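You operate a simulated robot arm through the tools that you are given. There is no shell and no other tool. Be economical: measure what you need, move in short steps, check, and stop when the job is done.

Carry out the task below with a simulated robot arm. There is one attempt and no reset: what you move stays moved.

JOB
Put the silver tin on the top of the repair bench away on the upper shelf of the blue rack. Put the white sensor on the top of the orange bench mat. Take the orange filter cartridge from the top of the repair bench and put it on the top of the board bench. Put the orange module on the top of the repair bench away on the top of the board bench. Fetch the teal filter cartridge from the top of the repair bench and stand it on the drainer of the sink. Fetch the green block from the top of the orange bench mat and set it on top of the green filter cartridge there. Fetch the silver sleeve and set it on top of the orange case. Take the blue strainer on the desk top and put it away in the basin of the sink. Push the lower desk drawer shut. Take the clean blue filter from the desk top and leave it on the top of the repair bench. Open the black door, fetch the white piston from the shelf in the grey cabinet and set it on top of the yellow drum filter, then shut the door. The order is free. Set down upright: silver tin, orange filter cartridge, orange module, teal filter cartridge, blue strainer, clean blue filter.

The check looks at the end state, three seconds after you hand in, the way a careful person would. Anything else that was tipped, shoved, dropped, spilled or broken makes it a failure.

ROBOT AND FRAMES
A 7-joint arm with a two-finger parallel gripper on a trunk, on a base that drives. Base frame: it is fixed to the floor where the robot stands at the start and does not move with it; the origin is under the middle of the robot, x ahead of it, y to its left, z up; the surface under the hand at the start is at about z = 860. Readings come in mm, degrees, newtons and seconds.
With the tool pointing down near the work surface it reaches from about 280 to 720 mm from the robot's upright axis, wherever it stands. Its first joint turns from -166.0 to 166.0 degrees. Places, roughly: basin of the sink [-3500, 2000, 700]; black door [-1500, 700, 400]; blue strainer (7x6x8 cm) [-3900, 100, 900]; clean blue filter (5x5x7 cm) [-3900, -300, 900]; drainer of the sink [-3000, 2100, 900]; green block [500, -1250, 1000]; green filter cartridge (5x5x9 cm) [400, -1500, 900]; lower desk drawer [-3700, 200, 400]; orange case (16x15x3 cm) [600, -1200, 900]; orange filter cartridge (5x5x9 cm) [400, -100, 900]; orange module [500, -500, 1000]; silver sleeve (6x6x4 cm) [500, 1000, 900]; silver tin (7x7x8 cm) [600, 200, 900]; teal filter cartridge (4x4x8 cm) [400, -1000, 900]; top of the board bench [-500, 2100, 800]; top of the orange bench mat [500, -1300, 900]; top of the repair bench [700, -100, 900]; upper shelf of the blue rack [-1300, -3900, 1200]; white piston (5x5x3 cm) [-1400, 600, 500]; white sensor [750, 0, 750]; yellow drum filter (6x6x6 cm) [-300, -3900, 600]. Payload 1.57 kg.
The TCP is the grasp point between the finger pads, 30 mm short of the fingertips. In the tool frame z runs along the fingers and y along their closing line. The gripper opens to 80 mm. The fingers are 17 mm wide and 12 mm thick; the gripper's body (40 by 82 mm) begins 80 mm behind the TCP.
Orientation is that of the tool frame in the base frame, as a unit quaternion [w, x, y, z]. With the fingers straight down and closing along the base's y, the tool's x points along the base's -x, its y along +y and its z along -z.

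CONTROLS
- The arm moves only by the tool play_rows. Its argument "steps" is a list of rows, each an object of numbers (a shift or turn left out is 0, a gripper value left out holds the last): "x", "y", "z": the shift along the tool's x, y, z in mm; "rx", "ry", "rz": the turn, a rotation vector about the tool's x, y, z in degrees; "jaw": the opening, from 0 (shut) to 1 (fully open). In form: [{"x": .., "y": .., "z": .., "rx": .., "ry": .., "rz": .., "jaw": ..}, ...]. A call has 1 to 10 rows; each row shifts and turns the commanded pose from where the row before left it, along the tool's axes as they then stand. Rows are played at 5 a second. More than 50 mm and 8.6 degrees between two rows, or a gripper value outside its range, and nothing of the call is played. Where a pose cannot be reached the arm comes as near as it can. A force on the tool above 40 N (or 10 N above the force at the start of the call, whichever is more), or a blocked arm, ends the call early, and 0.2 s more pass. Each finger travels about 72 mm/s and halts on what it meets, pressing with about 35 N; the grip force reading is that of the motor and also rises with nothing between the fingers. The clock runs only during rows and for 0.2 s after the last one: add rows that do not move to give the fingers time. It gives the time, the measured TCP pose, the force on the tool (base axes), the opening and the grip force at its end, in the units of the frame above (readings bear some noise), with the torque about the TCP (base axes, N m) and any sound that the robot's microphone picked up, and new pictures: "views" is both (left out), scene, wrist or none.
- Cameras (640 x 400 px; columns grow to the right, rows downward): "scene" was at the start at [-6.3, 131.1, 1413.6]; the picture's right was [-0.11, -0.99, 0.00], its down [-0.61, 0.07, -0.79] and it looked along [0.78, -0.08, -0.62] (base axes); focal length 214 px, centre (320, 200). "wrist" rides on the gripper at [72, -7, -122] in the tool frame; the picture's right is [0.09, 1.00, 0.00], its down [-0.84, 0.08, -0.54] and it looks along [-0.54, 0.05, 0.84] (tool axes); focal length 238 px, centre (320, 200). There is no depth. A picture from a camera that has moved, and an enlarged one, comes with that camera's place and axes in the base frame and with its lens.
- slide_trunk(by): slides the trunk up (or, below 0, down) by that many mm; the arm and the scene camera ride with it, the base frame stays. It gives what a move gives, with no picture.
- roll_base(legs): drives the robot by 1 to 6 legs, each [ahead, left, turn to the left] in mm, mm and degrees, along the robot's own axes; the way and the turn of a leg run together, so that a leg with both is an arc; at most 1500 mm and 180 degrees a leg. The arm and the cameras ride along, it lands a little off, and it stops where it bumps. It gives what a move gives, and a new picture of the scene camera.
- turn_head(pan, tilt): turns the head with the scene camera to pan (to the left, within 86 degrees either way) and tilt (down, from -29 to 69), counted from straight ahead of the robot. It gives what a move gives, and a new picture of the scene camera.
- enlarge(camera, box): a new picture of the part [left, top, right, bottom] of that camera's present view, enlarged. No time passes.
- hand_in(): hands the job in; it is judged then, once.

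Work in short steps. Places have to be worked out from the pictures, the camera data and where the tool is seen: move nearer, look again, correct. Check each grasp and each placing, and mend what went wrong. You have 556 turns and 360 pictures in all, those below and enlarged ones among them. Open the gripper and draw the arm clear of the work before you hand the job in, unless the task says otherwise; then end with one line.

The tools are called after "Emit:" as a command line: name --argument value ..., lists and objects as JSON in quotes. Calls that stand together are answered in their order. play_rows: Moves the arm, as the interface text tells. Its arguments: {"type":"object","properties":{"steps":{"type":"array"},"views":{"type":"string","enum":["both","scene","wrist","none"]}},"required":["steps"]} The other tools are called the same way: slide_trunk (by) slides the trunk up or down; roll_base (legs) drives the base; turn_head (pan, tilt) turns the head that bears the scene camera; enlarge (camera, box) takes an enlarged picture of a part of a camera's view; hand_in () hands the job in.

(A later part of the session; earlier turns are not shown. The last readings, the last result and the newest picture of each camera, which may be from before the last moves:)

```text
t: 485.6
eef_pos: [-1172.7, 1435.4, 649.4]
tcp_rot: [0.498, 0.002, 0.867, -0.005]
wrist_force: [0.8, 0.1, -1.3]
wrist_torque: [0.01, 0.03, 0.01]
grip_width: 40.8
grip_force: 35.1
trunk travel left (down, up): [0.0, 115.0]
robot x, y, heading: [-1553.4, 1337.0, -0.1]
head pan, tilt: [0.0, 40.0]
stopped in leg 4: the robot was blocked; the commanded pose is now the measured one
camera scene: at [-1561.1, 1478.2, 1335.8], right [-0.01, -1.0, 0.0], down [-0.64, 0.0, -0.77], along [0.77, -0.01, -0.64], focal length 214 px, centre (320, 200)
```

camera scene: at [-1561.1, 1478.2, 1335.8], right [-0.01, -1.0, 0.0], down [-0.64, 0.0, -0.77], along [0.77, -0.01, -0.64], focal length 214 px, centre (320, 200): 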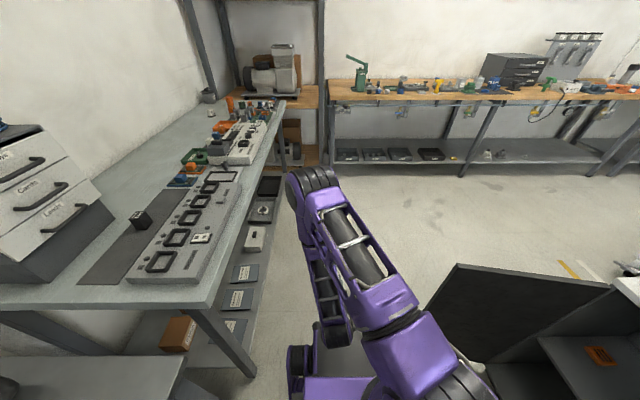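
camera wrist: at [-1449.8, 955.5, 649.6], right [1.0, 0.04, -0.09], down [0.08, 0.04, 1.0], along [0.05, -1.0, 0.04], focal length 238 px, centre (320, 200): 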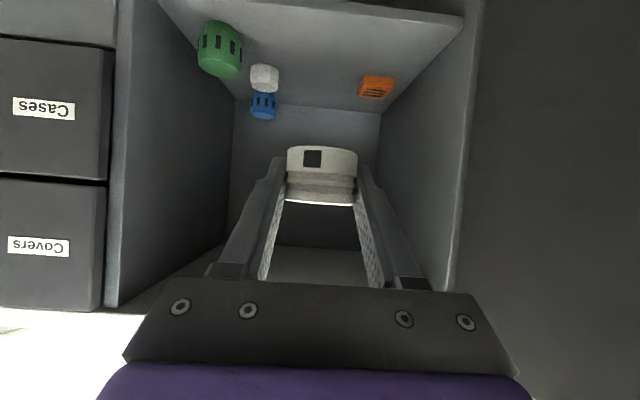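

The base met the open door's edge; I move 65 mm left in the aisle and continue.

Emit:
roll_base --legs '[[-40, 0, 0], [0, 70, 0], [1240, 0, 0]]'

```text
t: 493.1
eef_pos: [0.4, 1511.7, 650.1]
tcp_rot: [0.498, -0.005, 0.867, -0.002]
wrist_force: [1.0, 0.0, -1.7]
wrist_torque: [-0.03, 0.02, 0.01]
grip_width: 40.5
grip_force: 35.1
trunk travel left (down, up): [0.0, 115.0]
robot x, y, heading: [-382.5, 1411.2, 0.4]
head pan, tilt: [0.0, 40.0]
camera scene: at [-389.1, 1548.4, 1335.8], right [0.01, -1.0, 0.0], down [-0.64, 0.0, -0.77], along [0.77, 0.01, -0.64], focal length 214 px, centre (320, 200)
```

scene: 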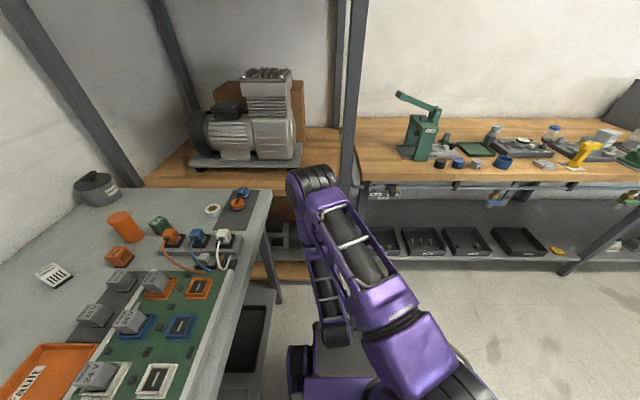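

Emit:
roll_base --legs '[[0, -450, 0], [0, 0, -90.4], [0, 60, 0], [1400, 0, 0], [1400, 0, 0]]'

```text
t: 516.0
eef_pos: [-233.6, -2235.8, 648.7]
tcp_rot: [0.348, 0.614, 0.613, -0.356]
wrist_force: [0.3, 0.1, -0.4]
wrist_torque: [-0.01, 0.0, 0.02]
grip_width: 40.4
grip_force: 35.0
trunk travel left (down, up): [0.0, 115.0]
robot x, y, heading: [-334.3, -1850.6, -90.1]
head pan, tilt: [0.0, 40.0]
camera scene: at [-193.2, -1848.1, 1335.8], right [-1.0, 0.0, 0.0], down [0.0, 0.64, -0.77], along [0.0, -0.77, -0.64], focal length 214 px, centre (320, 200)
```

scene: 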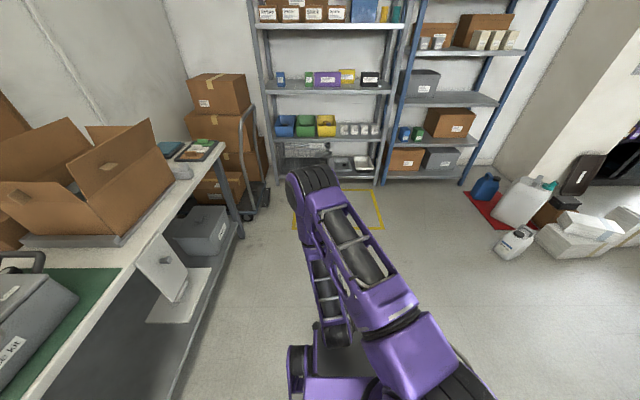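

Emit:
enlarge --camera "scene" --box '[240, 0, 420, 190]'

Emit:
enlarge --camera "scene" --box '[380, 0, 560, 190]'

```text
2.11 times, centred on (330, 95) of scene
camera zoom: at [-193.2, -1848.1, 1335.8], right [-1.0, 0.0, 0.0], down [0.0, 0.64, -0.77], along [0.0, -0.77, -0.64], focal length 452 px, centre (299, 421)
```

zoom: 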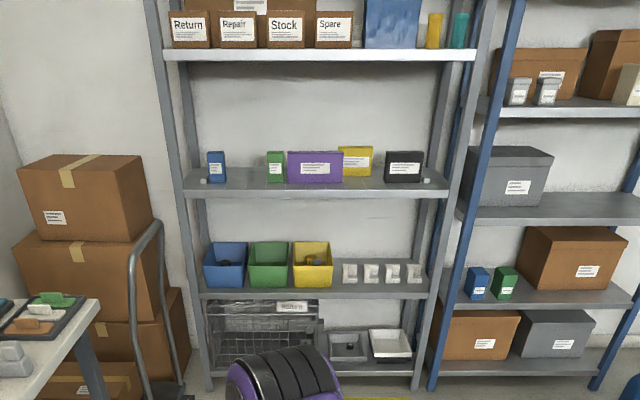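

```text
2.11 times, centred on (470, 95) of scene
camera zoom: at [-193.2, -1848.1, 1335.8], right [-1.0, 0.0, 0.0], down [0.0, 0.64, -0.77], along [0.0, -0.77, -0.64], focal length 452 px, centre (4, 421)
```

zoom: 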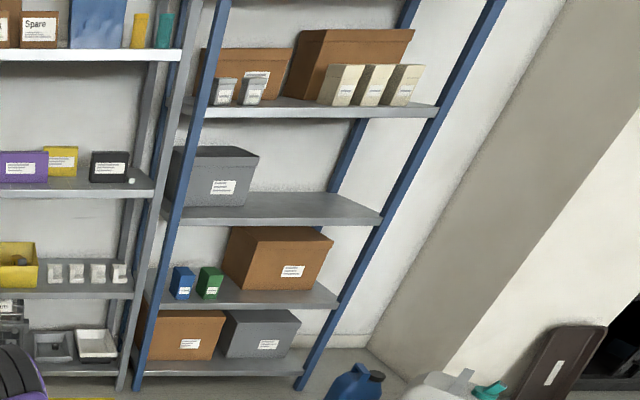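

The bins sit on the rack's third shelf; the drum filter may be in or near the yellow bin. I drive closer to see.

Emit:
roll_base --legs '[[1000, 0, 0]]'

Emit:
play_rows --steps '[{}]' --views "wrist"

Emit:
enlarge --camera "scene" --box '[240, 100, 440, 230]'

```text
t: 521.2
eef_pos: [-234.0, -3230.7, 649.4]
tcp_rot: [0.35, 0.612, 0.615, -0.354]
wrist_force: [0.0, 0.0, -0.3]
wrist_torque: [0.0, 0.01, 0.03]
grip_width: 40.5
grip_force: 34.7
trunk travel left (down, up): [0.0, 115.0]
robot x, y, heading: [-332.9, -2846.4, -90.0]
head pan, tilt: [0.0, 40.0]
camera scene: at [-195.3, -2842.7, 1335.8], right [-1.0, 0.0, 0.0], down [0.0, 0.64, -0.77], along [0.0, -0.77, -0.64], focal length 214 px, centre (320, 200)
```

scene: 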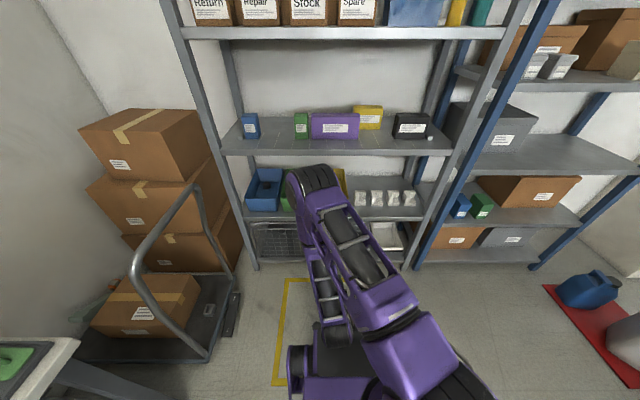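

```text
t: 521.6
eef_pos: [-233.9, -3230.3, 649.2]
tcp_rot: [0.35, 0.612, 0.614, -0.354]
wrist_force: [0.0, -0.5, -0.2]
wrist_torque: [0.01, 0.01, 0.0]
grip_width: 40.4
grip_force: 35.0
trunk travel left (down, up): [0.0, 115.0]
robot x, y, heading: [-334.0, -2847.1, -90.2]
head pan, tilt: [0.0, 40.0]
camera wrist: at [-241.0, -3090.0, 649.3], right [1.0, 0.05, -0.09], down [0.08, 0.05, 1.0], along [0.05, -1.0, 0.04], focal length 238 px, centre (320, 200)
```

wrist: 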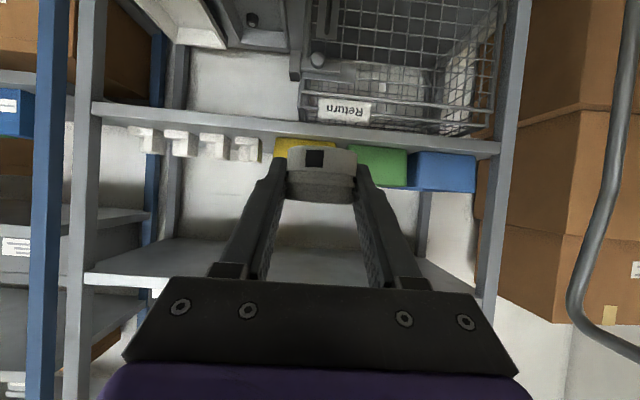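

```text
3.08 times, centred on (340, 165) of scene
camera zoom: at [-195.3, -2842.8, 1335.8], right [-1.0, 0.0, 0.0], down [0.0, 0.64, -0.77], along [0.0, -0.77, -0.64], focal length 660 px, centre (258, 308)
```

zoom: 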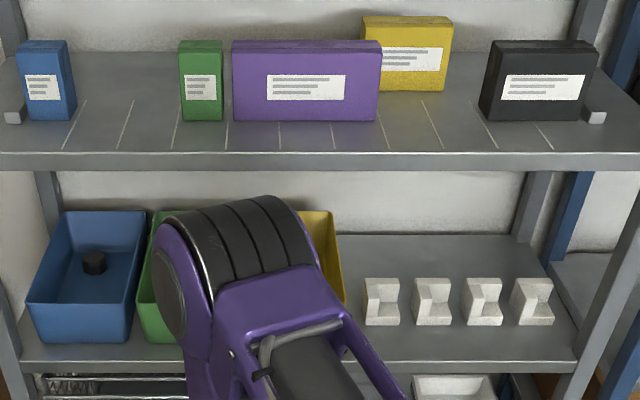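

The arm hides the yellow bin. I shift the base right 350 mm to see into it.

Emit:
roll_base --legs '[[0, -350, 0]]'

Emit:
enlarge --camera "scene" --box '[180, 120, 340, 240]'

```text
t: 525.5
eef_pos: [-585.4, -3230.1, 648.7]
tcp_rot: [0.349, 0.613, 0.614, -0.355]
wrist_force: [0.0, 0.0, -0.1]
wrist_torque: [0.02, 0.03, 0.01]
grip_width: 40.3
grip_force: 35.1
trunk travel left (down, up): [0.0, 115.0]
robot x, y, heading: [-680.3, -2845.1, -90.1]
head pan, tilt: [0.0, 40.0]
camera scene: at [-545.6, -2842.6, 1335.8], right [-1.0, 0.0, 0.0], down [0.0, 0.64, -0.77], along [0.0, -0.77, -0.64], focal length 214 px, centre (320, 200)
```

scene: 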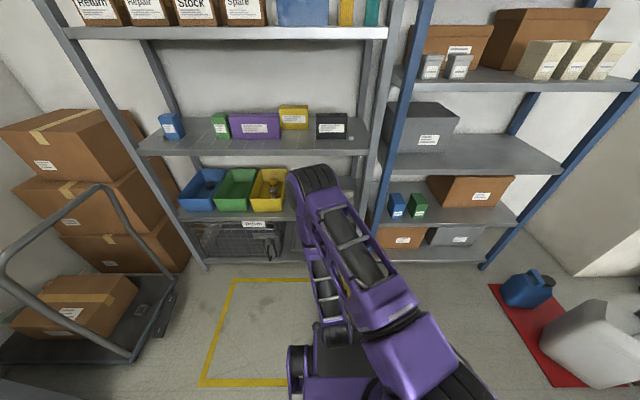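

```text
3.33 times, centred on (260, 180) of scene
camera zoom: at [-545.6, -2842.6, 1335.8], right [-1.0, 0.0, 0.0], down [0.0, 0.64, -0.77], along [0.0, -0.77, -0.64], focal length 715 px, centre (520, 267)
```

zoom: 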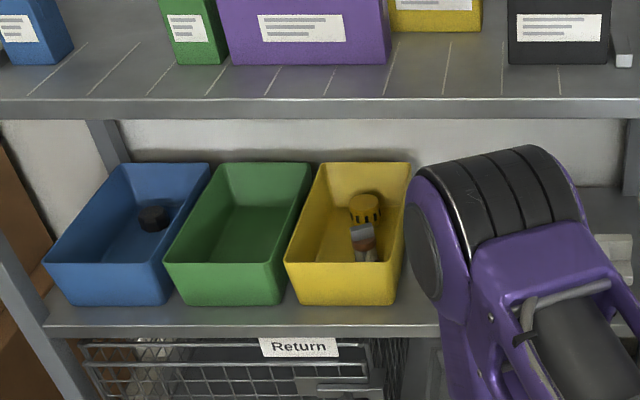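

The yellow drum filter sits inside the yellow bin (top ≈ (-276,-3866,622), bin rim z≈650, shelf above z≈900). I line up so I can enter along the tool axis.

Emit:
roll_base --legs '[[0, 305, 0], [270, 0, 0]]'

Emit:
play_rows --steps '[{"x": -40, "z": -25}, {"x": -40, "z": -25}, {"x": -40, "z": -25}, {}]' --views "both"

```text
t: 530.6
eef_pos: [-281.8, -3498.6, 648.8]
tcp_rot: [0.349, 0.613, 0.613, -0.355]
wrist_force: [0.1, 0.1, -1.5]
wrist_torque: [-0.03, 0.0, -0.01]
grip_width: 40.2
grip_force: 34.9
trunk travel left (down, up): [0.0, 115.0]
robot x, y, heading: [-379.0, -3115.8, -90.2]
head pan, tilt: [0.0, 40.0]
camera scene: at [-240.8, -3111.8, 1335.8], right [-1.0, 0.01, 0.0], down [0.0, 0.64, -0.77], along [0.0, -0.77, -0.64], focal length 214 px, centre (320, 200)
```

scene: 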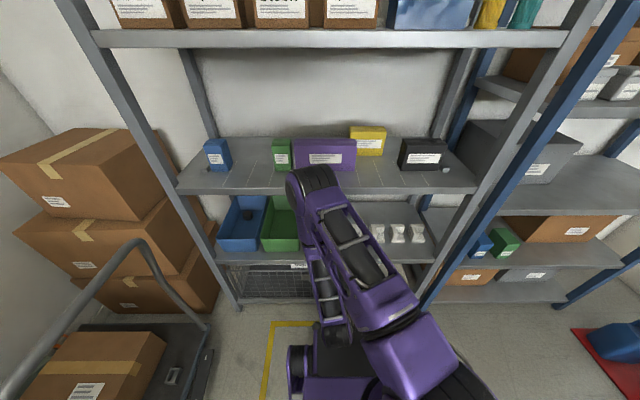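

```text
t: 531.6
eef_pos: [-251.6, -3542.2, 756.3]
tcp_rot: [0.349, 0.614, 0.613, -0.355]
wrist_force: [-0.4, -0.4, -1.3]
wrist_torque: [-0.02, 0.01, -0.02]
grip_width: 40.1
grip_force: 35.1
out of reach, approached as far as the arm can: row 1, 2, 3
trunk travel left (down, up): [0.0, 115.0]
robot x, y, heading: [-378.7, -3117.5, -90.1]
head pan, tilt: [0.0, 40.0]
camera scene: at [-240.8, -3111.8, 1335.8], right [-1.0, 0.01, 0.0], down [0.0, 0.64, -0.77], along [0.0, -0.77, -0.64], focal length 214 px, centre (320, 200)
camera wrist: at [-258.1, -3401.3, 757.5], right [1.0, 0.04, -0.09], down [0.09, 0.05, 1.0], along [0.04, -1.0, 0.04], focal length 238 px, centre (320, 200)
```

scene: 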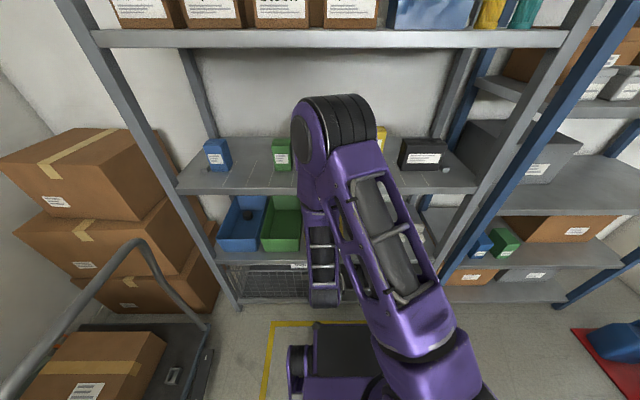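
wrist: 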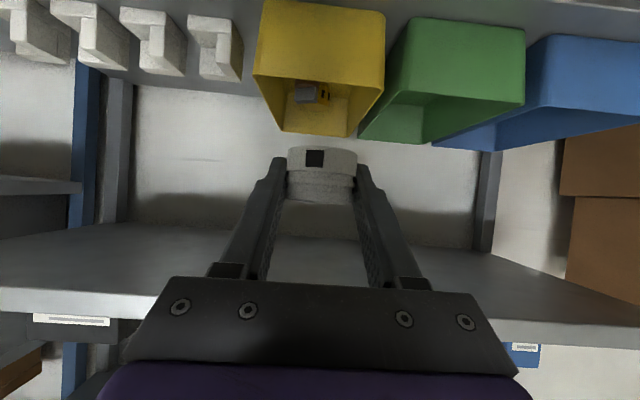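

Emit:
enlarge --camera "wrist" --box '[240, 0, 400, 160]'

```text
2.50 times, centred on (320, 80) of wrist
camera zoom: at [-258.1, -3401.3, 757.5], right [1.0, 0.04, -0.09], down [0.09, 0.05, 1.0], along [0.04, -1.0, 0.04], focal length 596 px, centre (320, 500)
```

zoom: 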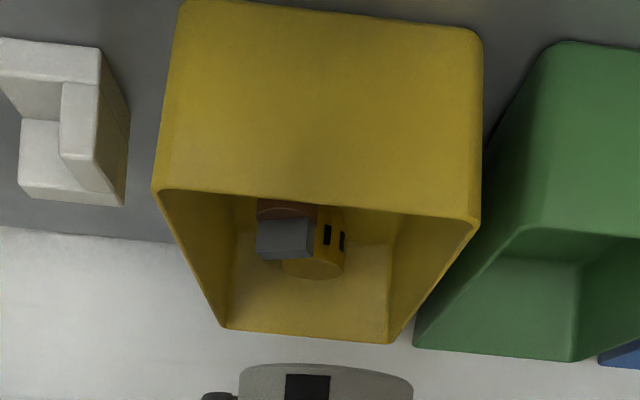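

Estimates from the two cameras differ somewhat, so I step forward ~100 mm and look again with the wrist camera.

Emit:
play_rows --steps '[{"x": -18, "y": -5, "z": 43}, {"x": -18, "y": -5, "z": 43}, {}]' --views "wrist"

Emit:
enlarge --camera "wrist" --box '[240, 0, 400, 160]'

```text
t: 532.4
eef_pos: [-261.3, -3631.7, 744.3]
tcp_rot: [0.349, 0.613, 0.613, -0.355]
wrist_force: [-0.4, 0.0, -0.3]
wrist_torque: [0.05, 0.02, 0.02]
grip_width: 40.0
grip_force: 35.0
trunk travel left (down, up): [0.0, 115.0]
robot x, y, heading: [-378.6, -3117.2, -90.6]
head pan, tilt: [0.0, 40.0]
camera wrist: at [-267.7, -3491.5, 744.2], right [1.0, 0.04, -0.09], down [0.09, 0.05, 1.0], along [0.04, -1.0, 0.04], focal length 238 px, centre (320, 200)
```

wrist: 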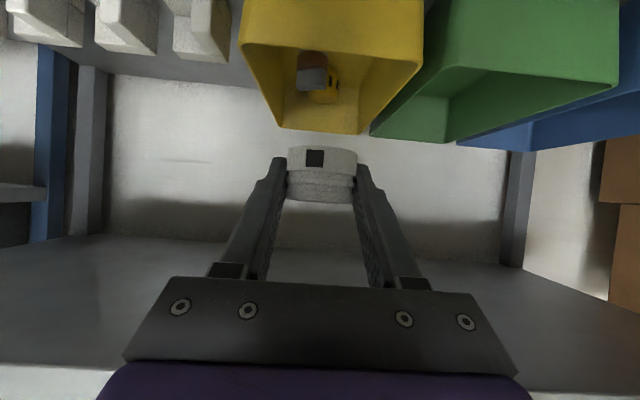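

```text
2.50 times, centred on (320, 80) of wrist
camera zoom: at [-267.7, -3491.5, 744.2], right [1.0, 0.04, -0.09], down [0.09, 0.05, 1.0], along [0.04, -1.0, 0.04], focal length 596 px, centre (320, 500)
```

zoom: 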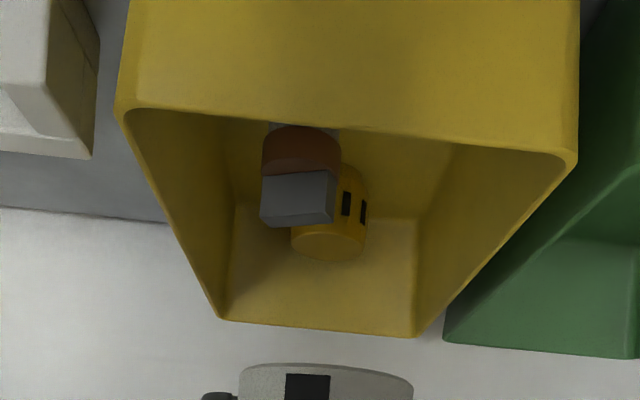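

Triangulation is now consistent: drum top centre (-261,-3930), z≈577; bin rim z≈616; an object in front reaches z≈590. I drive 75 mm ahead and approach along the tool axis.

Emit:
roll_base --legs '[[75, 0, 0]]'

Emit:
play_rows --steps '[{"x": 3, "z": 45}, {"x": 3, "z": 45}, {"x": 3, "z": 45}, {"x": 2, "z": 45}, {}]' --views "both"

```text
t: 533.4
eef_pos: [-261.2, -3706.5, 744.5]
tcp_rot: [0.349, 0.614, 0.613, -0.355]
wrist_force: [0.1, -1.4, -0.5]
wrist_torque: [-0.01, 0.01, 0.0]
grip_width: 40.4
grip_force: 34.9
trunk travel left (down, up): [0.0, 115.0]
robot x, y, heading: [-377.1, -3190.7, -90.1]
head pan, tilt: [0.0, 40.0]
camera scene: at [-241.1, -3186.1, 1335.8], right [-1.0, 0.0, 0.0], down [0.0, 0.64, -0.77], along [0.0, -0.77, -0.64], focal length 214 px, centre (320, 200)
```

scene: 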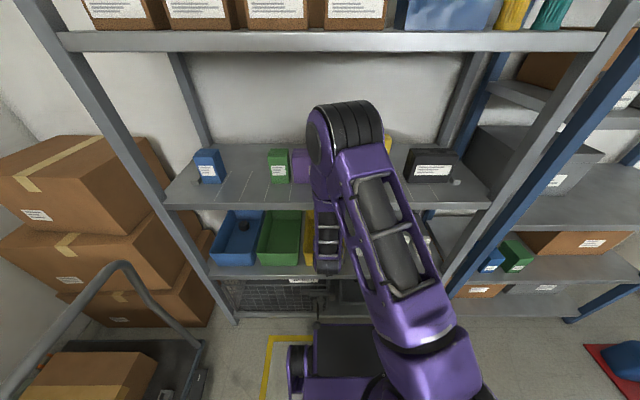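

```text
t: 534.6
eef_pos: [-262.9, -3858.5, 641.0]
tcp_rot: [0.349, 0.613, 0.613, -0.355]
wrist_force: [-1.0, -0.2, -0.6]
wrist_torque: [0.0, 0.02, 0.01]
grip_width: 40.5
grip_force: 34.7
trunk travel left (down, up): [0.0, 115.0]
robot x, y, heading: [-376.8, -3192.0, -90.3]
head pan, tilt: [0.0, 40.0]
camera scene: at [-241.1, -3186.2, 1335.8], right [-1.0, 0.0, 0.0], down [0.0, 0.64, -0.77], along [0.0, -0.77, -0.64], focal length 214 px, centre (320, 200)
camera wrist: at [-270.2, -3717.9, 642.0], right [1.0, 0.04, -0.09], down [0.08, 0.05, 1.0], along [0.05, -1.0, 0.04], focal length 238 px, centre (320, 200)
```

scene: 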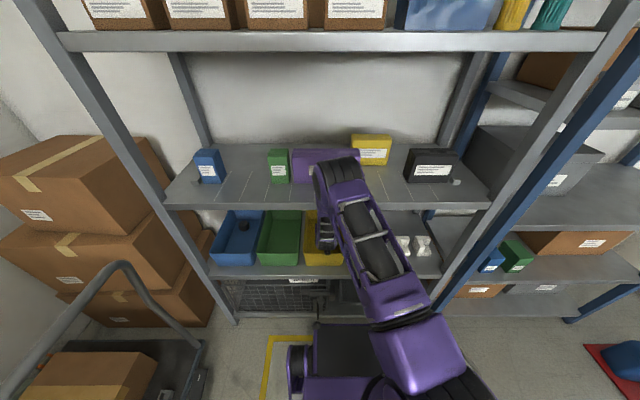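
wrist: 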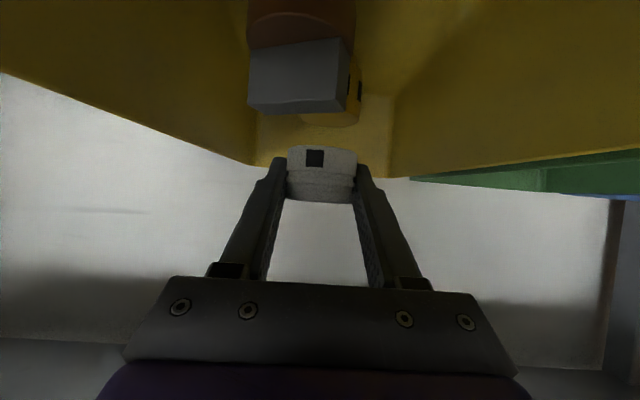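

The obstacle in the bin (top z≈615) passes beneath the hand with ~1 cm margin. I advance 55 mm and recheck.

Emit:
play_rows --steps '[{"z": 20}, {"z": 20}, {"x": -4, "z": 18}, {}]' --views "wrist"

Emit:
enlarge --camera "wrist" --box '[220, 50, 420, 220]'

```text
t: 535.1
eef_pos: [-261.2, -3869.7, 635.7]
tcp_rot: [0.348, 0.612, 0.617, -0.352]
wrist_force: [-6.1, -2.3, 86.6]
wrist_torque: [14.31, -0.04, 0.81]
grip_width: 40.3
grip_force: 35.1
trunk travel left (down, up): [0.0, 115.0]
robot x, y, heading: [-379.8, -3185.7, -90.3]
head pan, tilt: [0.0, 40.0]
stopped in row 2: the force on the tool passed its limit at 157 N (the readings are from after the stop); the commanded pose is now the measured one
camera wrist: at [-267.7, -3728.6, 635.9], right [0.99, 0.05, -0.09], down [0.09, 0.04, 1.0], along [0.05, -1.0, 0.04], focal length 238 px, centre (320, 200)
```

wrist: 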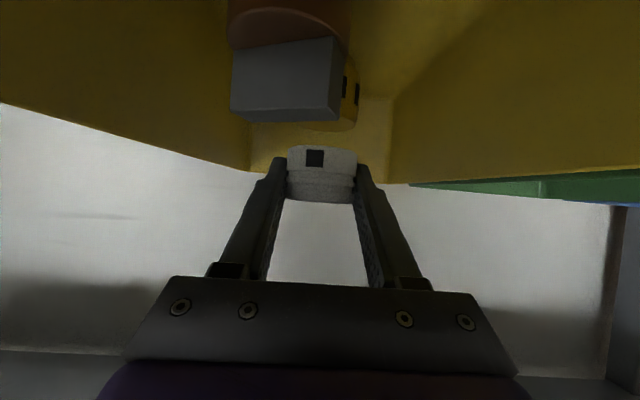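

```text
2.35 times, centred on (320, 135) of wrist
camera zoom: at [-267.7, -3728.6, 635.9], right [0.99, 0.05, -0.09], down [0.09, 0.04, 1.0], along [0.05, -1.0, 0.04], focal length 561 px, centre (320, 353)
```

zoom: 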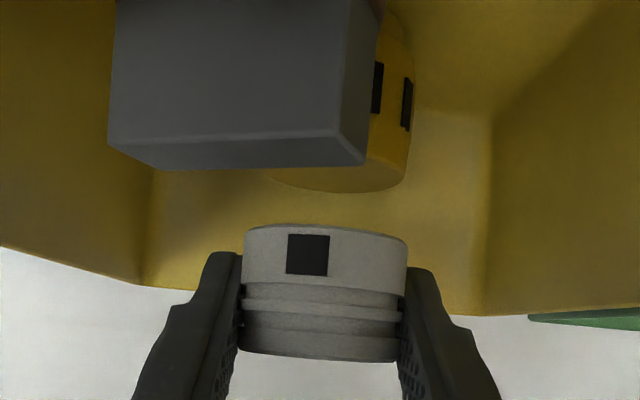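

The wrist camera under the tilted hand struck the bin's front rim. I back straight out.

Emit:
play_rows --steps '[{"x": -8, "z": -10}, {"z": -40}, {"z": -40}, {"z": -40}, {"z": -40}, {}]' --views "wrist"

Emit:
enlarge --camera "wrist" --box '[200, 0, 440, 160]'

```text
t: 535.5
eef_pos: [-260.9, -3868.7, 636.0]
tcp_rot: [0.35, 0.612, 0.613, -0.355]
wrist_force: [1.8, -18.2, 29.8]
wrist_torque: [4.57, -0.07, -0.34]
grip_width: 40.2
grip_force: 34.9
trunk travel left (down, up): [0.0, 115.0]
robot x, y, heading: [-376.9, -3192.3, -90.2]
head pan, tilt: [0.0, 40.0]
stopped in row 1: the force on the tool passed its limit at 121 N (the readings are from after the stop); the commanded pose is now the measured one
camera wrist: at [-267.8, -3728.0, 636.1], right [1.0, 0.04, -0.09], down [0.08, 0.05, 1.0], along [0.05, -1.0, 0.04], focal length 238 px, centre (320, 200)
```

wrist: 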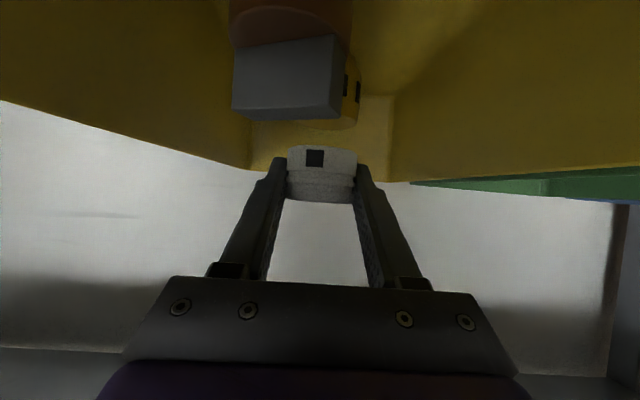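

```text
2.50 times, centred on (320, 80) of wrist
camera zoom: at [-267.8, -3728.0, 636.1], right [1.0, 0.04, -0.09], down [0.08, 0.05, 1.0], along [0.05, -1.0, 0.04], focal length 596 px, centre (320, 500)
```

zoom: 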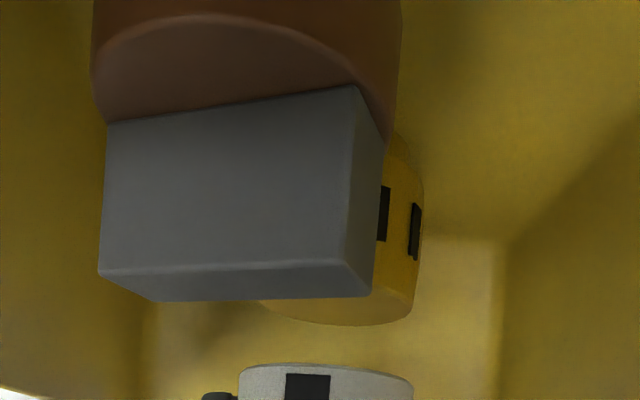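

The camera has dipped just inside the rim; I go straight up first.

Emit:
play_rows --steps '[{"x": -8.7, "z": -5}, {"x": -8.7, "z": -5}, {"x": -8.7, "z": -5}, {"x": -8.7, "z": -5}, {}]' --views "wrist"

```text
t: 535.7
eef_pos: [-261.0, -3868.4, 635.9]
tcp_rot: [0.35, 0.613, 0.613, -0.355]
wrist_force: [2.3, -11.4, 17.8]
wrist_torque: [2.91, -0.1, -0.25]
grip_width: 40.3
grip_force: 35.0
trunk travel left (down, up): [0.0, 115.0]
robot x, y, heading: [-381.1, -3184.6, -90.1]
head pan, tilt: [0.0, 40.0]
stopped in row 1: the force on the tool passed its limit at 58 N (the readings are from after the stop); the commanded pose is now the measured one
camera wrist: at [-267.9, -3727.8, 636.2], right [1.0, 0.04, -0.09], down [0.08, 0.05, 1.0], along [0.05, -1.0, 0.04], focal length 238 px, centre (320, 200)
```

wrist: 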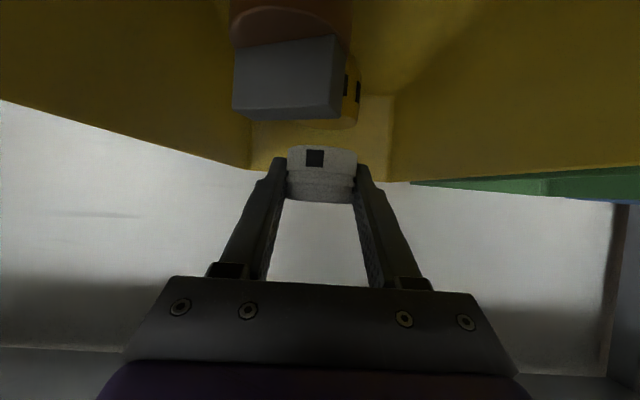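

Emit:
play_rows --steps '[{}, {}, {"x": -3, "z": -1.7}, {"x": -3, "z": -1.7}, {"x": -4, "z": -2.3}, {"x": -5, "z": -3}, {"x": -8, "z": -4.6}, {"x": -8, "z": -4.6}, {}]' --views "wrist"

```text
t: 536.5
eef_pos: [-261.2, -3868.0, 636.2]
tcp_rot: [0.35, 0.613, 0.613, -0.355]
wrist_force: [0.8, -9.0, 14.1]
wrist_torque: [2.32, -0.03, -0.21]
grip_width: 40.1
grip_force: 35.1
trunk travel left (down, up): [0.0, 115.0]
robot x, y, heading: [-380.9, -3184.1, -89.9]
head pan, tilt: [0.0, 40.0]
stopped in row 3: the force on the tool passed its limit at 44 N (the readings are from after the stop); the commanded pose is now the measured one
camera wrist: at [-267.9, -3727.5, 636.1], right [1.0, 0.04, -0.09], down [0.08, 0.05, 1.0], along [0.05, -1.0, 0.04], focal length 238 px, centre (320, 200)
```

wrist: 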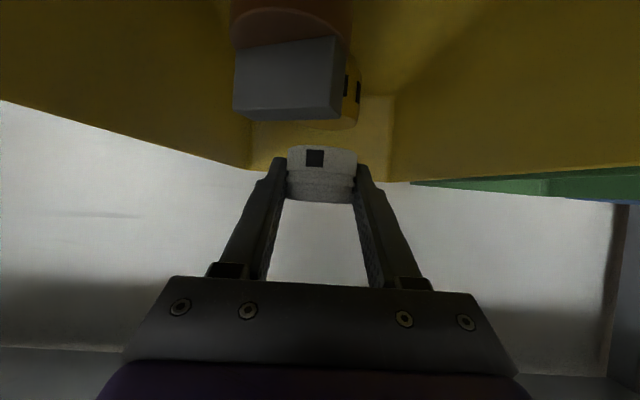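

Force points up and inward, so I retreat along that direction (tool −x) in small steps.

Emit:
play_rows --steps '[{"x": -2}, {"x": -2}, {"x": -3}, {"x": -4}, {"x": -6}, {"x": -8}, {}]' --views "none"

```text
t: 537.0
eef_pos: [-261.8, -3867.8, 636.0]
tcp_rot: [0.349, 0.613, 0.614, -0.354]
wrist_force: [1.9, -12.1, 20.3]
wrist_torque: [3.18, -0.09, -0.36]
grip_width: 40.0
grip_force: 35.1
trunk travel left (down, up): [0.0, 115.0]
robot x, y, heading: [-380.8, -3188.5, -90.4]
head pan, tilt: [0.0, 40.0]
stopped in row 2: the force on the tool passed its limit at 43 N (the readings are from after the stop); the commanded pose is now the measured one
```

Upward motion raises the force, so the forearm may be touching the shelf above. I look closely.

Emit:
enlarge --camera "scene" --box '[230, 120, 470, 330]'

```text
1.90 times, centred on (350, 225) of scene
camera zoom: at [-242.3, -3179.6, 1335.9], right [-1.0, 0.0, 0.0], down [0.0, 0.64, -0.77], along [0.0, -0.77, -0.64], focal length 408 px, centre (263, 152)
```

zoom: 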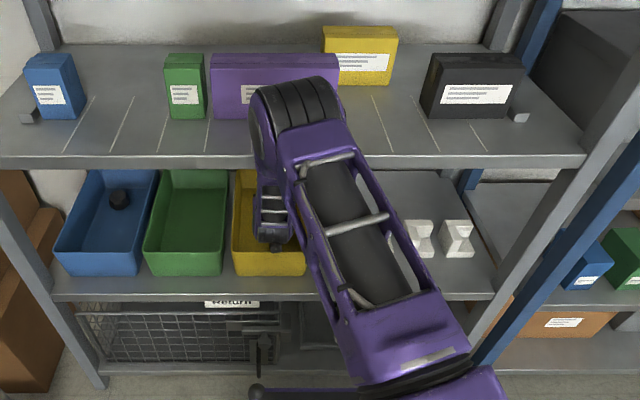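

The forearm seems to press on the upper shelf's lip. I raise the trunk 20 mm to lift the camera off the rim without changing the arm.

Emit:
slide_trunk --by 20

```text
t: 537.7
eef_pos: [-261.0, -3858.5, 644.5]
tcp_rot: [0.341, 0.615, 0.62, -0.348]
wrist_force: [0.0, 0.1, -1.1]
wrist_torque: [0.03, -0.01, 0.02]
grip_width: 40.1
grip_force: 35.1
trunk travel left (down, up): [-20.0, 95.0]
robot x, y, heading: [-376.8, -3187.4, -90.3]
head pan, tilt: [0.0, 40.0]
```

Force is gone. I drive the base straight back.

Emit:
roll_base --legs '[[-60, 0, 0], [-240, 0, 0]]'

Emit:
play_rows --steps '[{}]' --views "wrist"

```text
t: 540.0
eef_pos: [-260.2, -3566.3, 653.7]
tcp_rot: [0.348, 0.614, 0.614, -0.354]
wrist_force: [0.1, -1.0, -0.8]
wrist_torque: [0.01, 0.07, 0.0]
grip_width: 40.7
grip_force: 34.3
trunk travel left (down, up): [-20.0, 95.0]
robot x, y, heading: [-378.3, -2882.3, -89.9]
head pan, tilt: [0.0, 40.0]
camera scene: at [-241.1, -2879.3, 1355.8], right [-1.0, 0.0, 0.0], down [0.0, 0.64, -0.77], along [0.0, -0.77, -0.64], focal length 214 px, centre (320, 200)
```

scene: 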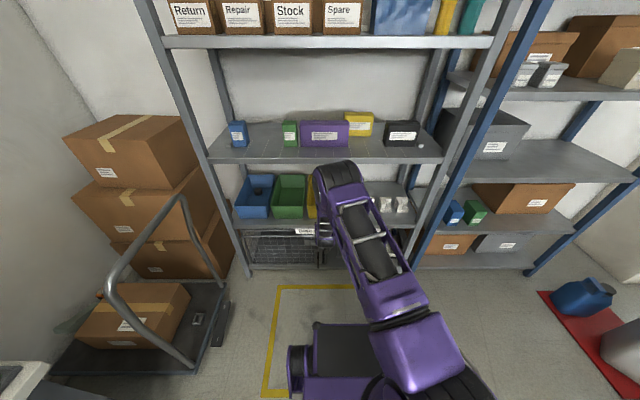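

```text
t: 540.4
eef_pos: [-260.0, -3565.5, 653.9]
tcp_rot: [0.349, 0.613, 0.614, -0.353]
wrist_force: [0.5, -0.3, -0.5]
wrist_torque: [-0.02, -0.02, 0.02]
grip_width: 40.3
grip_force: 35.4
trunk travel left (down, up): [-20.0, 95.0]
robot x, y, heading: [-380.6, -2884.7, -89.9]
head pan, tilt: [0.0, 40.0]
camera wrist: at [-267.0, -3425.8, 655.3], right [1.0, 0.04, -0.09], down [0.08, 0.04, 1.0], along [0.05, -1.0, 0.04], focal length 238 px, centre (320, 200)
```

wrist: 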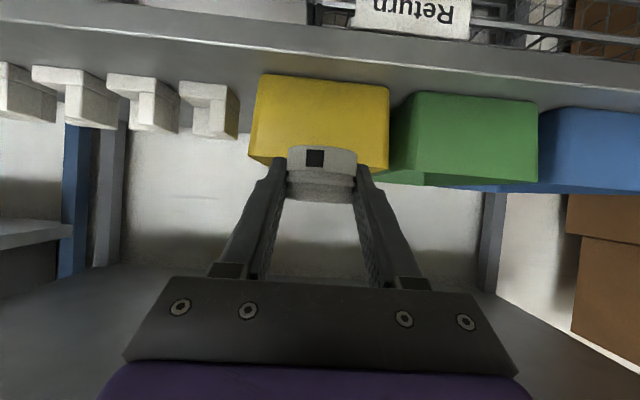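

I'm clear. I need the hand flipped (camera on top) to enter the bin. First I test whether the tool can roll 180° about its axis here.

Emit:
play_rows --steps '[{"rz": -8.5}, {"rz": -8.5}, {"rz": -8.5}, {"rz": -8.5}, {"rz": -8.5}, {"rz": -8.5}, {"rz": -8.5}, {"rz": -8.5}, {"rz": -8.5}, {"rz": -8.5}]' --views "none"

Emit:
play_rows --steps '[{"rz": -8.5}, {"rz": -8.5}, {"rz": -8.5}, {"rz": -8.5}, {"rz": -8.5}, {"rz": -8.5}, {"rz": -8.5}, {"rz": -8.5}, {"rz": -8.5}, {"rz": -8.5}]' --views "both"

```text
t: 542.6
eef_pos: [-260.0, -3567.4, 654.5]
tcp_rot: [0.018, 0.036, 0.868, -0.496]
wrist_force: [0.8, 0.2, -1.0]
wrist_torque: [0.01, -0.01, 0.03]
grip_width: 40.3
grip_force: 35.2
trunk travel left (down, up): [-20.0, 95.0]
robot x, y, heading: [-380.3, -2883.7, -90.1]
head pan, tilt: [0.0, 40.0]
```

```text
t: 544.8
eef_pos: [-259.5, -3566.8, 656.0]
tcp_rot: [-0.322, -0.56, 0.664, -0.377]
wrist_force: [0.3, -0.2, -0.6]
wrist_torque: [0.04, 0.02, 0.03]
grip_width: 40.3
grip_force: 34.5
trunk travel left (down, up): [-20.0, 95.0]
robot x, y, heading: [-379.5, -2880.5, -90.4]
head pan, tilt: [0.0, 40.0]
camera scene: at [-241.1, -2879.2, 1355.8], right [-1.0, 0.0, 0.0], down [0.0, 0.64, -0.77], along [0.0, -0.77, -0.64], focal length 214 px, centre (320, 200)
camera wrist: at [-265.2, -3499.2, 779.8], right [-1.0, 0.04, -0.06], down [0.07, 0.89, -0.45], along [0.04, -0.45, -0.89], focal length 238 px, centre (320, 200)
```

scene: 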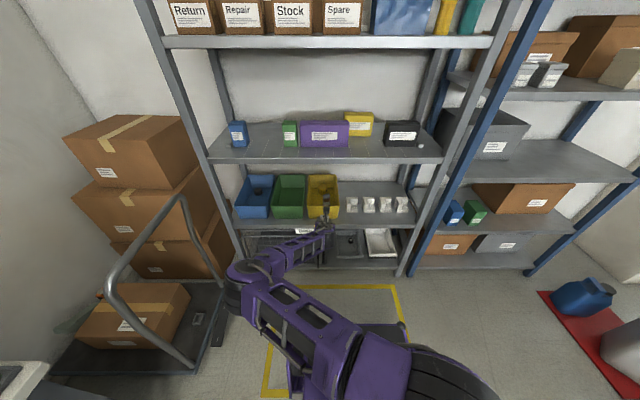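
wrist: 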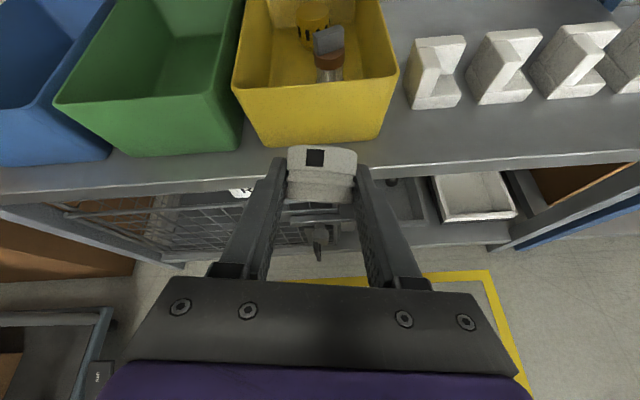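

The roll works, and the elbow swings low, which is ideal. The piston must be re-gripped in that posture, so I roll back, and will set it on the free shelf strip in front of the white pots.

Emit:
play_rows --steps '[{"rz": 8.5}, {"rz": 8.5}, {"rz": 8.5}, {"rz": 8.5}, {"rz": 8.5}, {"rz": 8.5}, {"rz": 8.5}, {"rz": 8.5}, {"rz": 8.5}, {"rz": 8.5}]' --views "none"

Emit:
play_rows --steps '[{"rz": 8.5}, {"rz": 8.5}, {"rz": 8.5}, {"rz": 8.5}, {"rz": 8.5}, {"rz": 8.5}, {"rz": 8.5}, {"rz": 8.5}, {"rz": 8.5}, {"rz": 8.5}]' --views "none"

Emit:
roll_base --legs '[[0, -195, 0]]'

Emit:
play_rows --steps '[{}]' --views "wrist"

```text
t: 547.0
eef_pos: [-259.9, -3565.5, 655.7]
tcp_rot: [0.019, 0.038, 0.868, -0.495]
wrist_force: [0.5, -0.7, -1.0]
wrist_torque: [-0.02, 0.0, 0.0]
grip_width: 40.0
grip_force: 34.8
trunk travel left (down, up): [-20.0, 95.0]
robot x, y, heading: [-377.3, -2884.4, -90.2]
head pan, tilt: [0.0, 40.0]
```

```text
t: 549.2
eef_pos: [-260.1, -3565.5, 656.0]
tcp_rot: [0.349, 0.614, 0.614, -0.353]
wrist_force: [0.2, 0.7, -1.3]
wrist_torque: [0.0, 0.0, 0.01]
grip_width: 39.9
grip_force: 35.3
trunk travel left (down, up): [-20.0, 95.0]
robot x, y, heading: [-379.2, -2880.5, -89.8]
head pan, tilt: [0.0, 40.0]
```

```text
t: 551.7
eef_pos: [-454.0, -3565.5, 655.2]
tcp_rot: [0.348, 0.614, 0.614, -0.354]
wrist_force: [-0.1, -0.7, -0.9]
wrist_torque: [0.03, 0.03, 0.06]
grip_width: 40.3
grip_force: 34.5
trunk travel left (down, up): [-20.0, 95.0]
robot x, y, heading: [-572.5, -2880.2, -90.1]
head pan, tilt: [0.0, 40.0]
camera scene: at [-435.4, -2878.6, 1355.8], right [-1.0, 0.0, 0.0], down [0.0, 0.64, -0.77], along [0.0, -0.77, -0.64], focal length 214 px, centre (320, 200)
```

scene: 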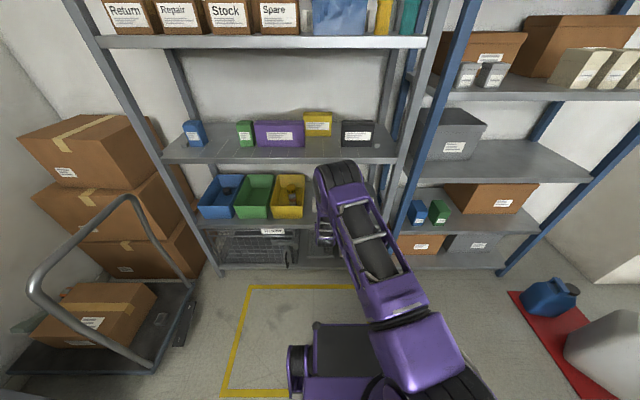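

```text
t: 552.1
eef_pos: [-454.6, -3566.2, 655.5]
tcp_rot: [0.348, 0.613, 0.615, -0.353]
wrist_force: [0.1, 0.1, -0.2]
wrist_torque: [0.0, 0.0, 0.0]
grip_width: 40.3
grip_force: 34.8
trunk travel left (down, up): [-20.0, 95.0]
robot x, y, heading: [-571.0, -2884.6, -90.0]
head pan, tilt: [0.0, 40.0]
camera wrist: at [-460.8, -3425.6, 656.1], right [1.0, 0.05, -0.09], down [0.08, 0.04, 1.0], along [0.05, -1.0, 0.04], focal length 238 px, centre (320, 200)
```

wrist: 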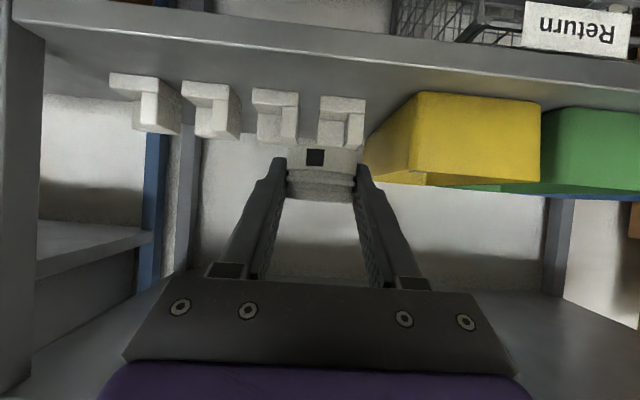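

Shelf z≈520 with a free strip y −3672…−3774. I move the piston above (-455,-3713) and lower.

Emit:
play_rows --steps '[{"x": 2.7, "z": 44}, {"x": 2.7, "z": 44}, {"x": 2.7, "z": 44}, {"x": 2.7, "z": 44}, {}]' --views "wrist"

```text
t: 553.3
eef_pos: [-456.6, -3711.1, 557.0]
tcp_rot: [0.348, 0.612, 0.616, -0.352]
wrist_force: [0.6, -0.2, 0.5]
wrist_torque: [0.03, 0.03, -0.03]
grip_width: 40.4
grip_force: 34.9
trunk travel left (down, up): [-20.0, 95.0]
robot x, y, heading: [-573.1, -2881.0, -90.0]
head pan, tilt: [0.0, 40.0]
camera wrist: at [-462.7, -3570.1, 558.2], right [1.0, 0.05, -0.09], down [0.08, 0.04, 1.0], along [0.05, -1.0, 0.04], focal length 238 px, centre (320, 200)
```

wrist: 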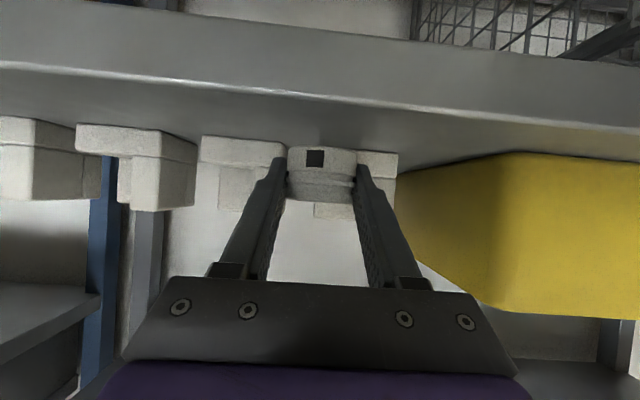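

Emit:
play_rows --steps '[{"x": 4.3, "z": 2.5}, {"x": 2.6, "z": 1.5}, {"x": 2.6, "z": 1.5}, {"x": 1.7, "z": 1}, {}]' --views "none"

```text
t: 554.5
eef_pos: [-454.0, -3711.7, 545.0]
tcp_rot: [0.348, 0.613, 0.615, -0.353]
wrist_force: [-0.1, -0.1, -2.3]
wrist_torque: [-0.03, 0.02, -0.01]
grip_width: 40.4
grip_force: 35.1
trunk travel left (down, up): [-20.0, 95.0]
robot x, y, heading: [-574.7, -2881.5, -90.3]
head pan, tilt: [0.0, 40.0]
```

Emit:
play_rows --steps '[{"x": 1.7, "z": 1}, {"x": 1.7, "z": 1}, {"x": 1.7, "z": 1}, {"x": 1.7, "z": 1}, {}]' --views "none"

```text
t: 555.7
eef_pos: [-456.2, -3709.0, 543.0]
tcp_rot: [0.349, 0.613, 0.615, -0.353]
wrist_force: [1.4, -0.4, 3.1]
wrist_torque: [0.04, -0.04, -0.03]
grip_width: 40.2
grip_force: 34.6
out of reach, approached as far as the arm can: row 1, 4
trunk travel left (down, up): [-20.0, 95.0]
robot x, y, heading: [-572.1, -2884.4, -90.5]
head pan, tilt: [0.0, 40.0]
```

At reach limit and about touching; I lower the trunk a few mm to finish contact.

Emit:
slide_trunk --by -4

```text
t: 556.3
eef_pos: [-457.5, -3710.1, 543.1]
tcp_rot: [0.351, 0.612, 0.613, -0.355]
wrist_force: [0.4, 1.3, 18.1]
wrist_torque: [0.3, -0.02, 0.01]
grip_width: 39.9
grip_force: 34.7
trunk travel left (down, up): [-16.0, 99.0]
robot x, y, heading: [-572.8, -2883.6, -90.1]
head pan, tilt: [0.0, 40.0]
```

Contact (18 N). I release and back off along the tool axis.

Emit:
play_rows --steps '[{"jaw": 0.8}, {}, {}, {}, {"z": -20}, {"z": -40}, {"z": -40}, {}]' --views "wrist"

```text
t: 558.1
eef_pos: [-455.2, -3620.9, 589.6]
tcp_rot: [0.349, 0.613, 0.616, -0.352]
wrist_force: [-0.5, 0.2, -0.9]
wrist_torque: [-0.03, -0.02, -0.02]
grip_width: 64.0
grip_force: 0.1
out of reach, approached as far as the arm can: row 5
trunk travel left (down, up): [-16.0, 99.0]
robot x, y, heading: [-569.0, -2882.9, -90.1]
head pan, tilt: [0.0, 40.0]
camera wrist: at [-462.3, -3480.8, 590.6], right [1.0, 0.05, -0.09], down [0.08, 0.04, 1.0], along [0.05, -1.0, 0.04], focal length 238 px, centre (320, 200)
```

wrist: 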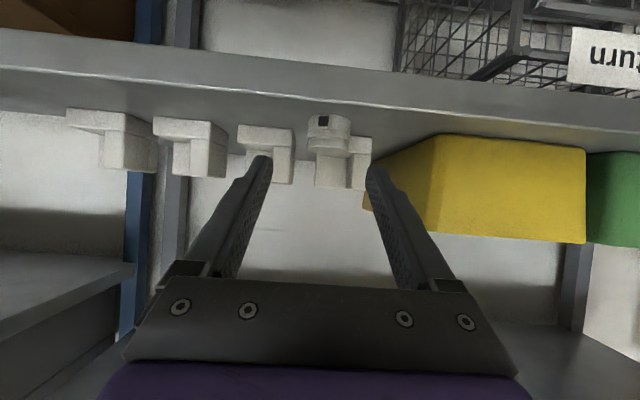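

Piston stands on the shelf. I back off a little more and flip the hand 180°.

Emit:
play_rows --steps '[{"z": -45}, {"rz": -8.5}, {"rz": -8.5}, {"rz": -8.5}, {"rz": -8.5}, {"rz": -8.5}, {"rz": -8.5}, {"rz": -8.5}, {"rz": -8.5}, {"rz": -8.5}]' --views "none"

Emit:
play_rows --steps '[{"rz": -8.5}, {"rz": -8.5}, {"rz": -8.5}, {"rz": -8.5}, {"rz": -8.5}, {"rz": -8.5}, {"rz": -8.5}, {"rz": -8.5}, {"rz": -8.5}, {"rz": -8.5}]' --views "none"

Emit:
play_rows --steps '[{"rz": -8.5}, {"rz": -8.5}, {"rz": -1.5}, {}]' --views "both"

```text
t: 560.3
eef_pos: [-456.6, -3584.9, 611.9]
tcp_rot: [0.054, 0.1, 0.863, -0.493]
wrist_force: [-0.4, 0.0, -0.5]
wrist_torque: [-0.02, 0.0, 0.03]
grip_width: 64.0
grip_force: 0.0
trunk travel left (down, up): [-16.0, 99.0]
robot x, y, heading: [-569.8, -2883.5, -90.1]
head pan, tilt: [0.0, 40.0]
```

```text
t: 562.5
eef_pos: [-454.4, -3585.8, 612.7]
tcp_rot: [-0.293, -0.509, 0.703, -0.4]
wrist_force: [-0.1, -0.7, 0.0]
wrist_torque: [0.01, -0.01, 0.01]
grip_width: 63.9
grip_force: 0.0
trunk travel left (down, up): [-16.0, 99.0]
robot x, y, heading: [-574.1, -2882.7, -89.9]
head pan, tilt: [0.0, 40.0]
```

```text
t: 563.5
eef_pos: [-456.2, -3583.6, 612.1]
tcp_rot: [0.353, 0.615, -0.613, 0.348]
wrist_force: [0.2, 0.5, 0.2]
wrist_torque: [0.03, 0.03, 0.02]
grip_width: 63.8
grip_force: 0.1
trunk travel left (down, up): [-16.0, 99.0]
robot x, y, heading: [-575.7, -2884.0, -90.1]
head pan, tilt: [0.0, 40.0]
camera scene: at [-435.5, -2878.6, 1351.8], right [-1.0, 0.0, 0.0], down [0.0, 0.64, -0.77], along [0.0, -0.77, -0.64], focal length 214 px, centre (320, 200)
camera wrist: at [-448.4, -3516.4, 737.4], right [-1.0, -0.05, 0.09], down [-0.08, 0.89, -0.45], along [-0.06, -0.45, -0.89], focal length 238 px, centre (320, 200)
```

scene: 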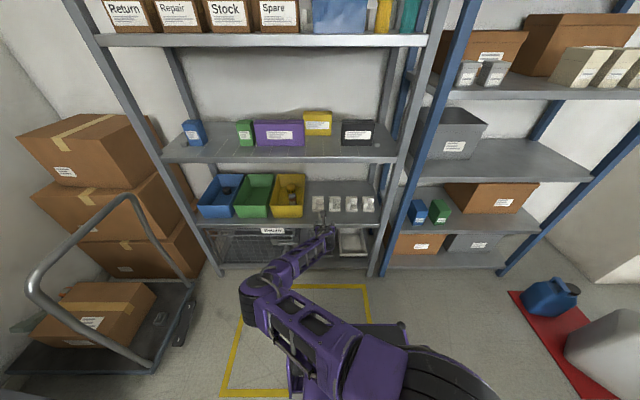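
wrist: 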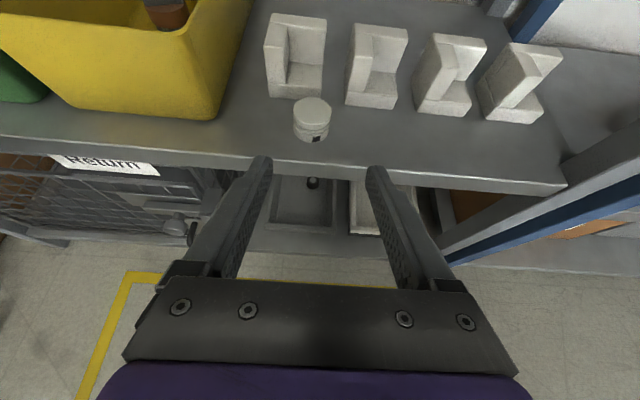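

Flipped successfully with a low elbow. Piston is at about (-447,-3713). I approach along the tool axis with a 9 mm lateral correction.

Emit:
play_rows --steps '[{"x": 2, "y": -9, "z": 35}, {"x": 2, "z": 35}, {"x": 1, "z": 30}, {}]' --views "wrist"

```text
t: 564.5
eef_pos: [-447.9, -3674.8, 563.9]
tcp_rot: [0.353, 0.615, -0.613, 0.348]
wrist_force: [-0.4, 0.7, 0.0]
wrist_torque: [0.01, 0.03, -0.03]
grip_width: 64.2
grip_force: 0.0
trunk travel left (down, up): [-16.0, 99.0]
robot x, y, heading: [-572.4, -2886.3, -90.0]
head pan, tilt: [0.0, 40.0]
camera wrist: at [-439.8, -3606.9, 689.1], right [-1.0, -0.04, 0.09], down [-0.08, 0.89, -0.45], along [-0.06, -0.45, -0.89], focal length 238 px, centre (320, 200)
```

wrist: 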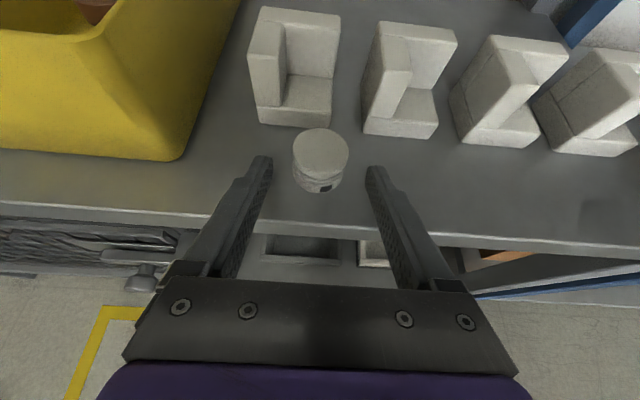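

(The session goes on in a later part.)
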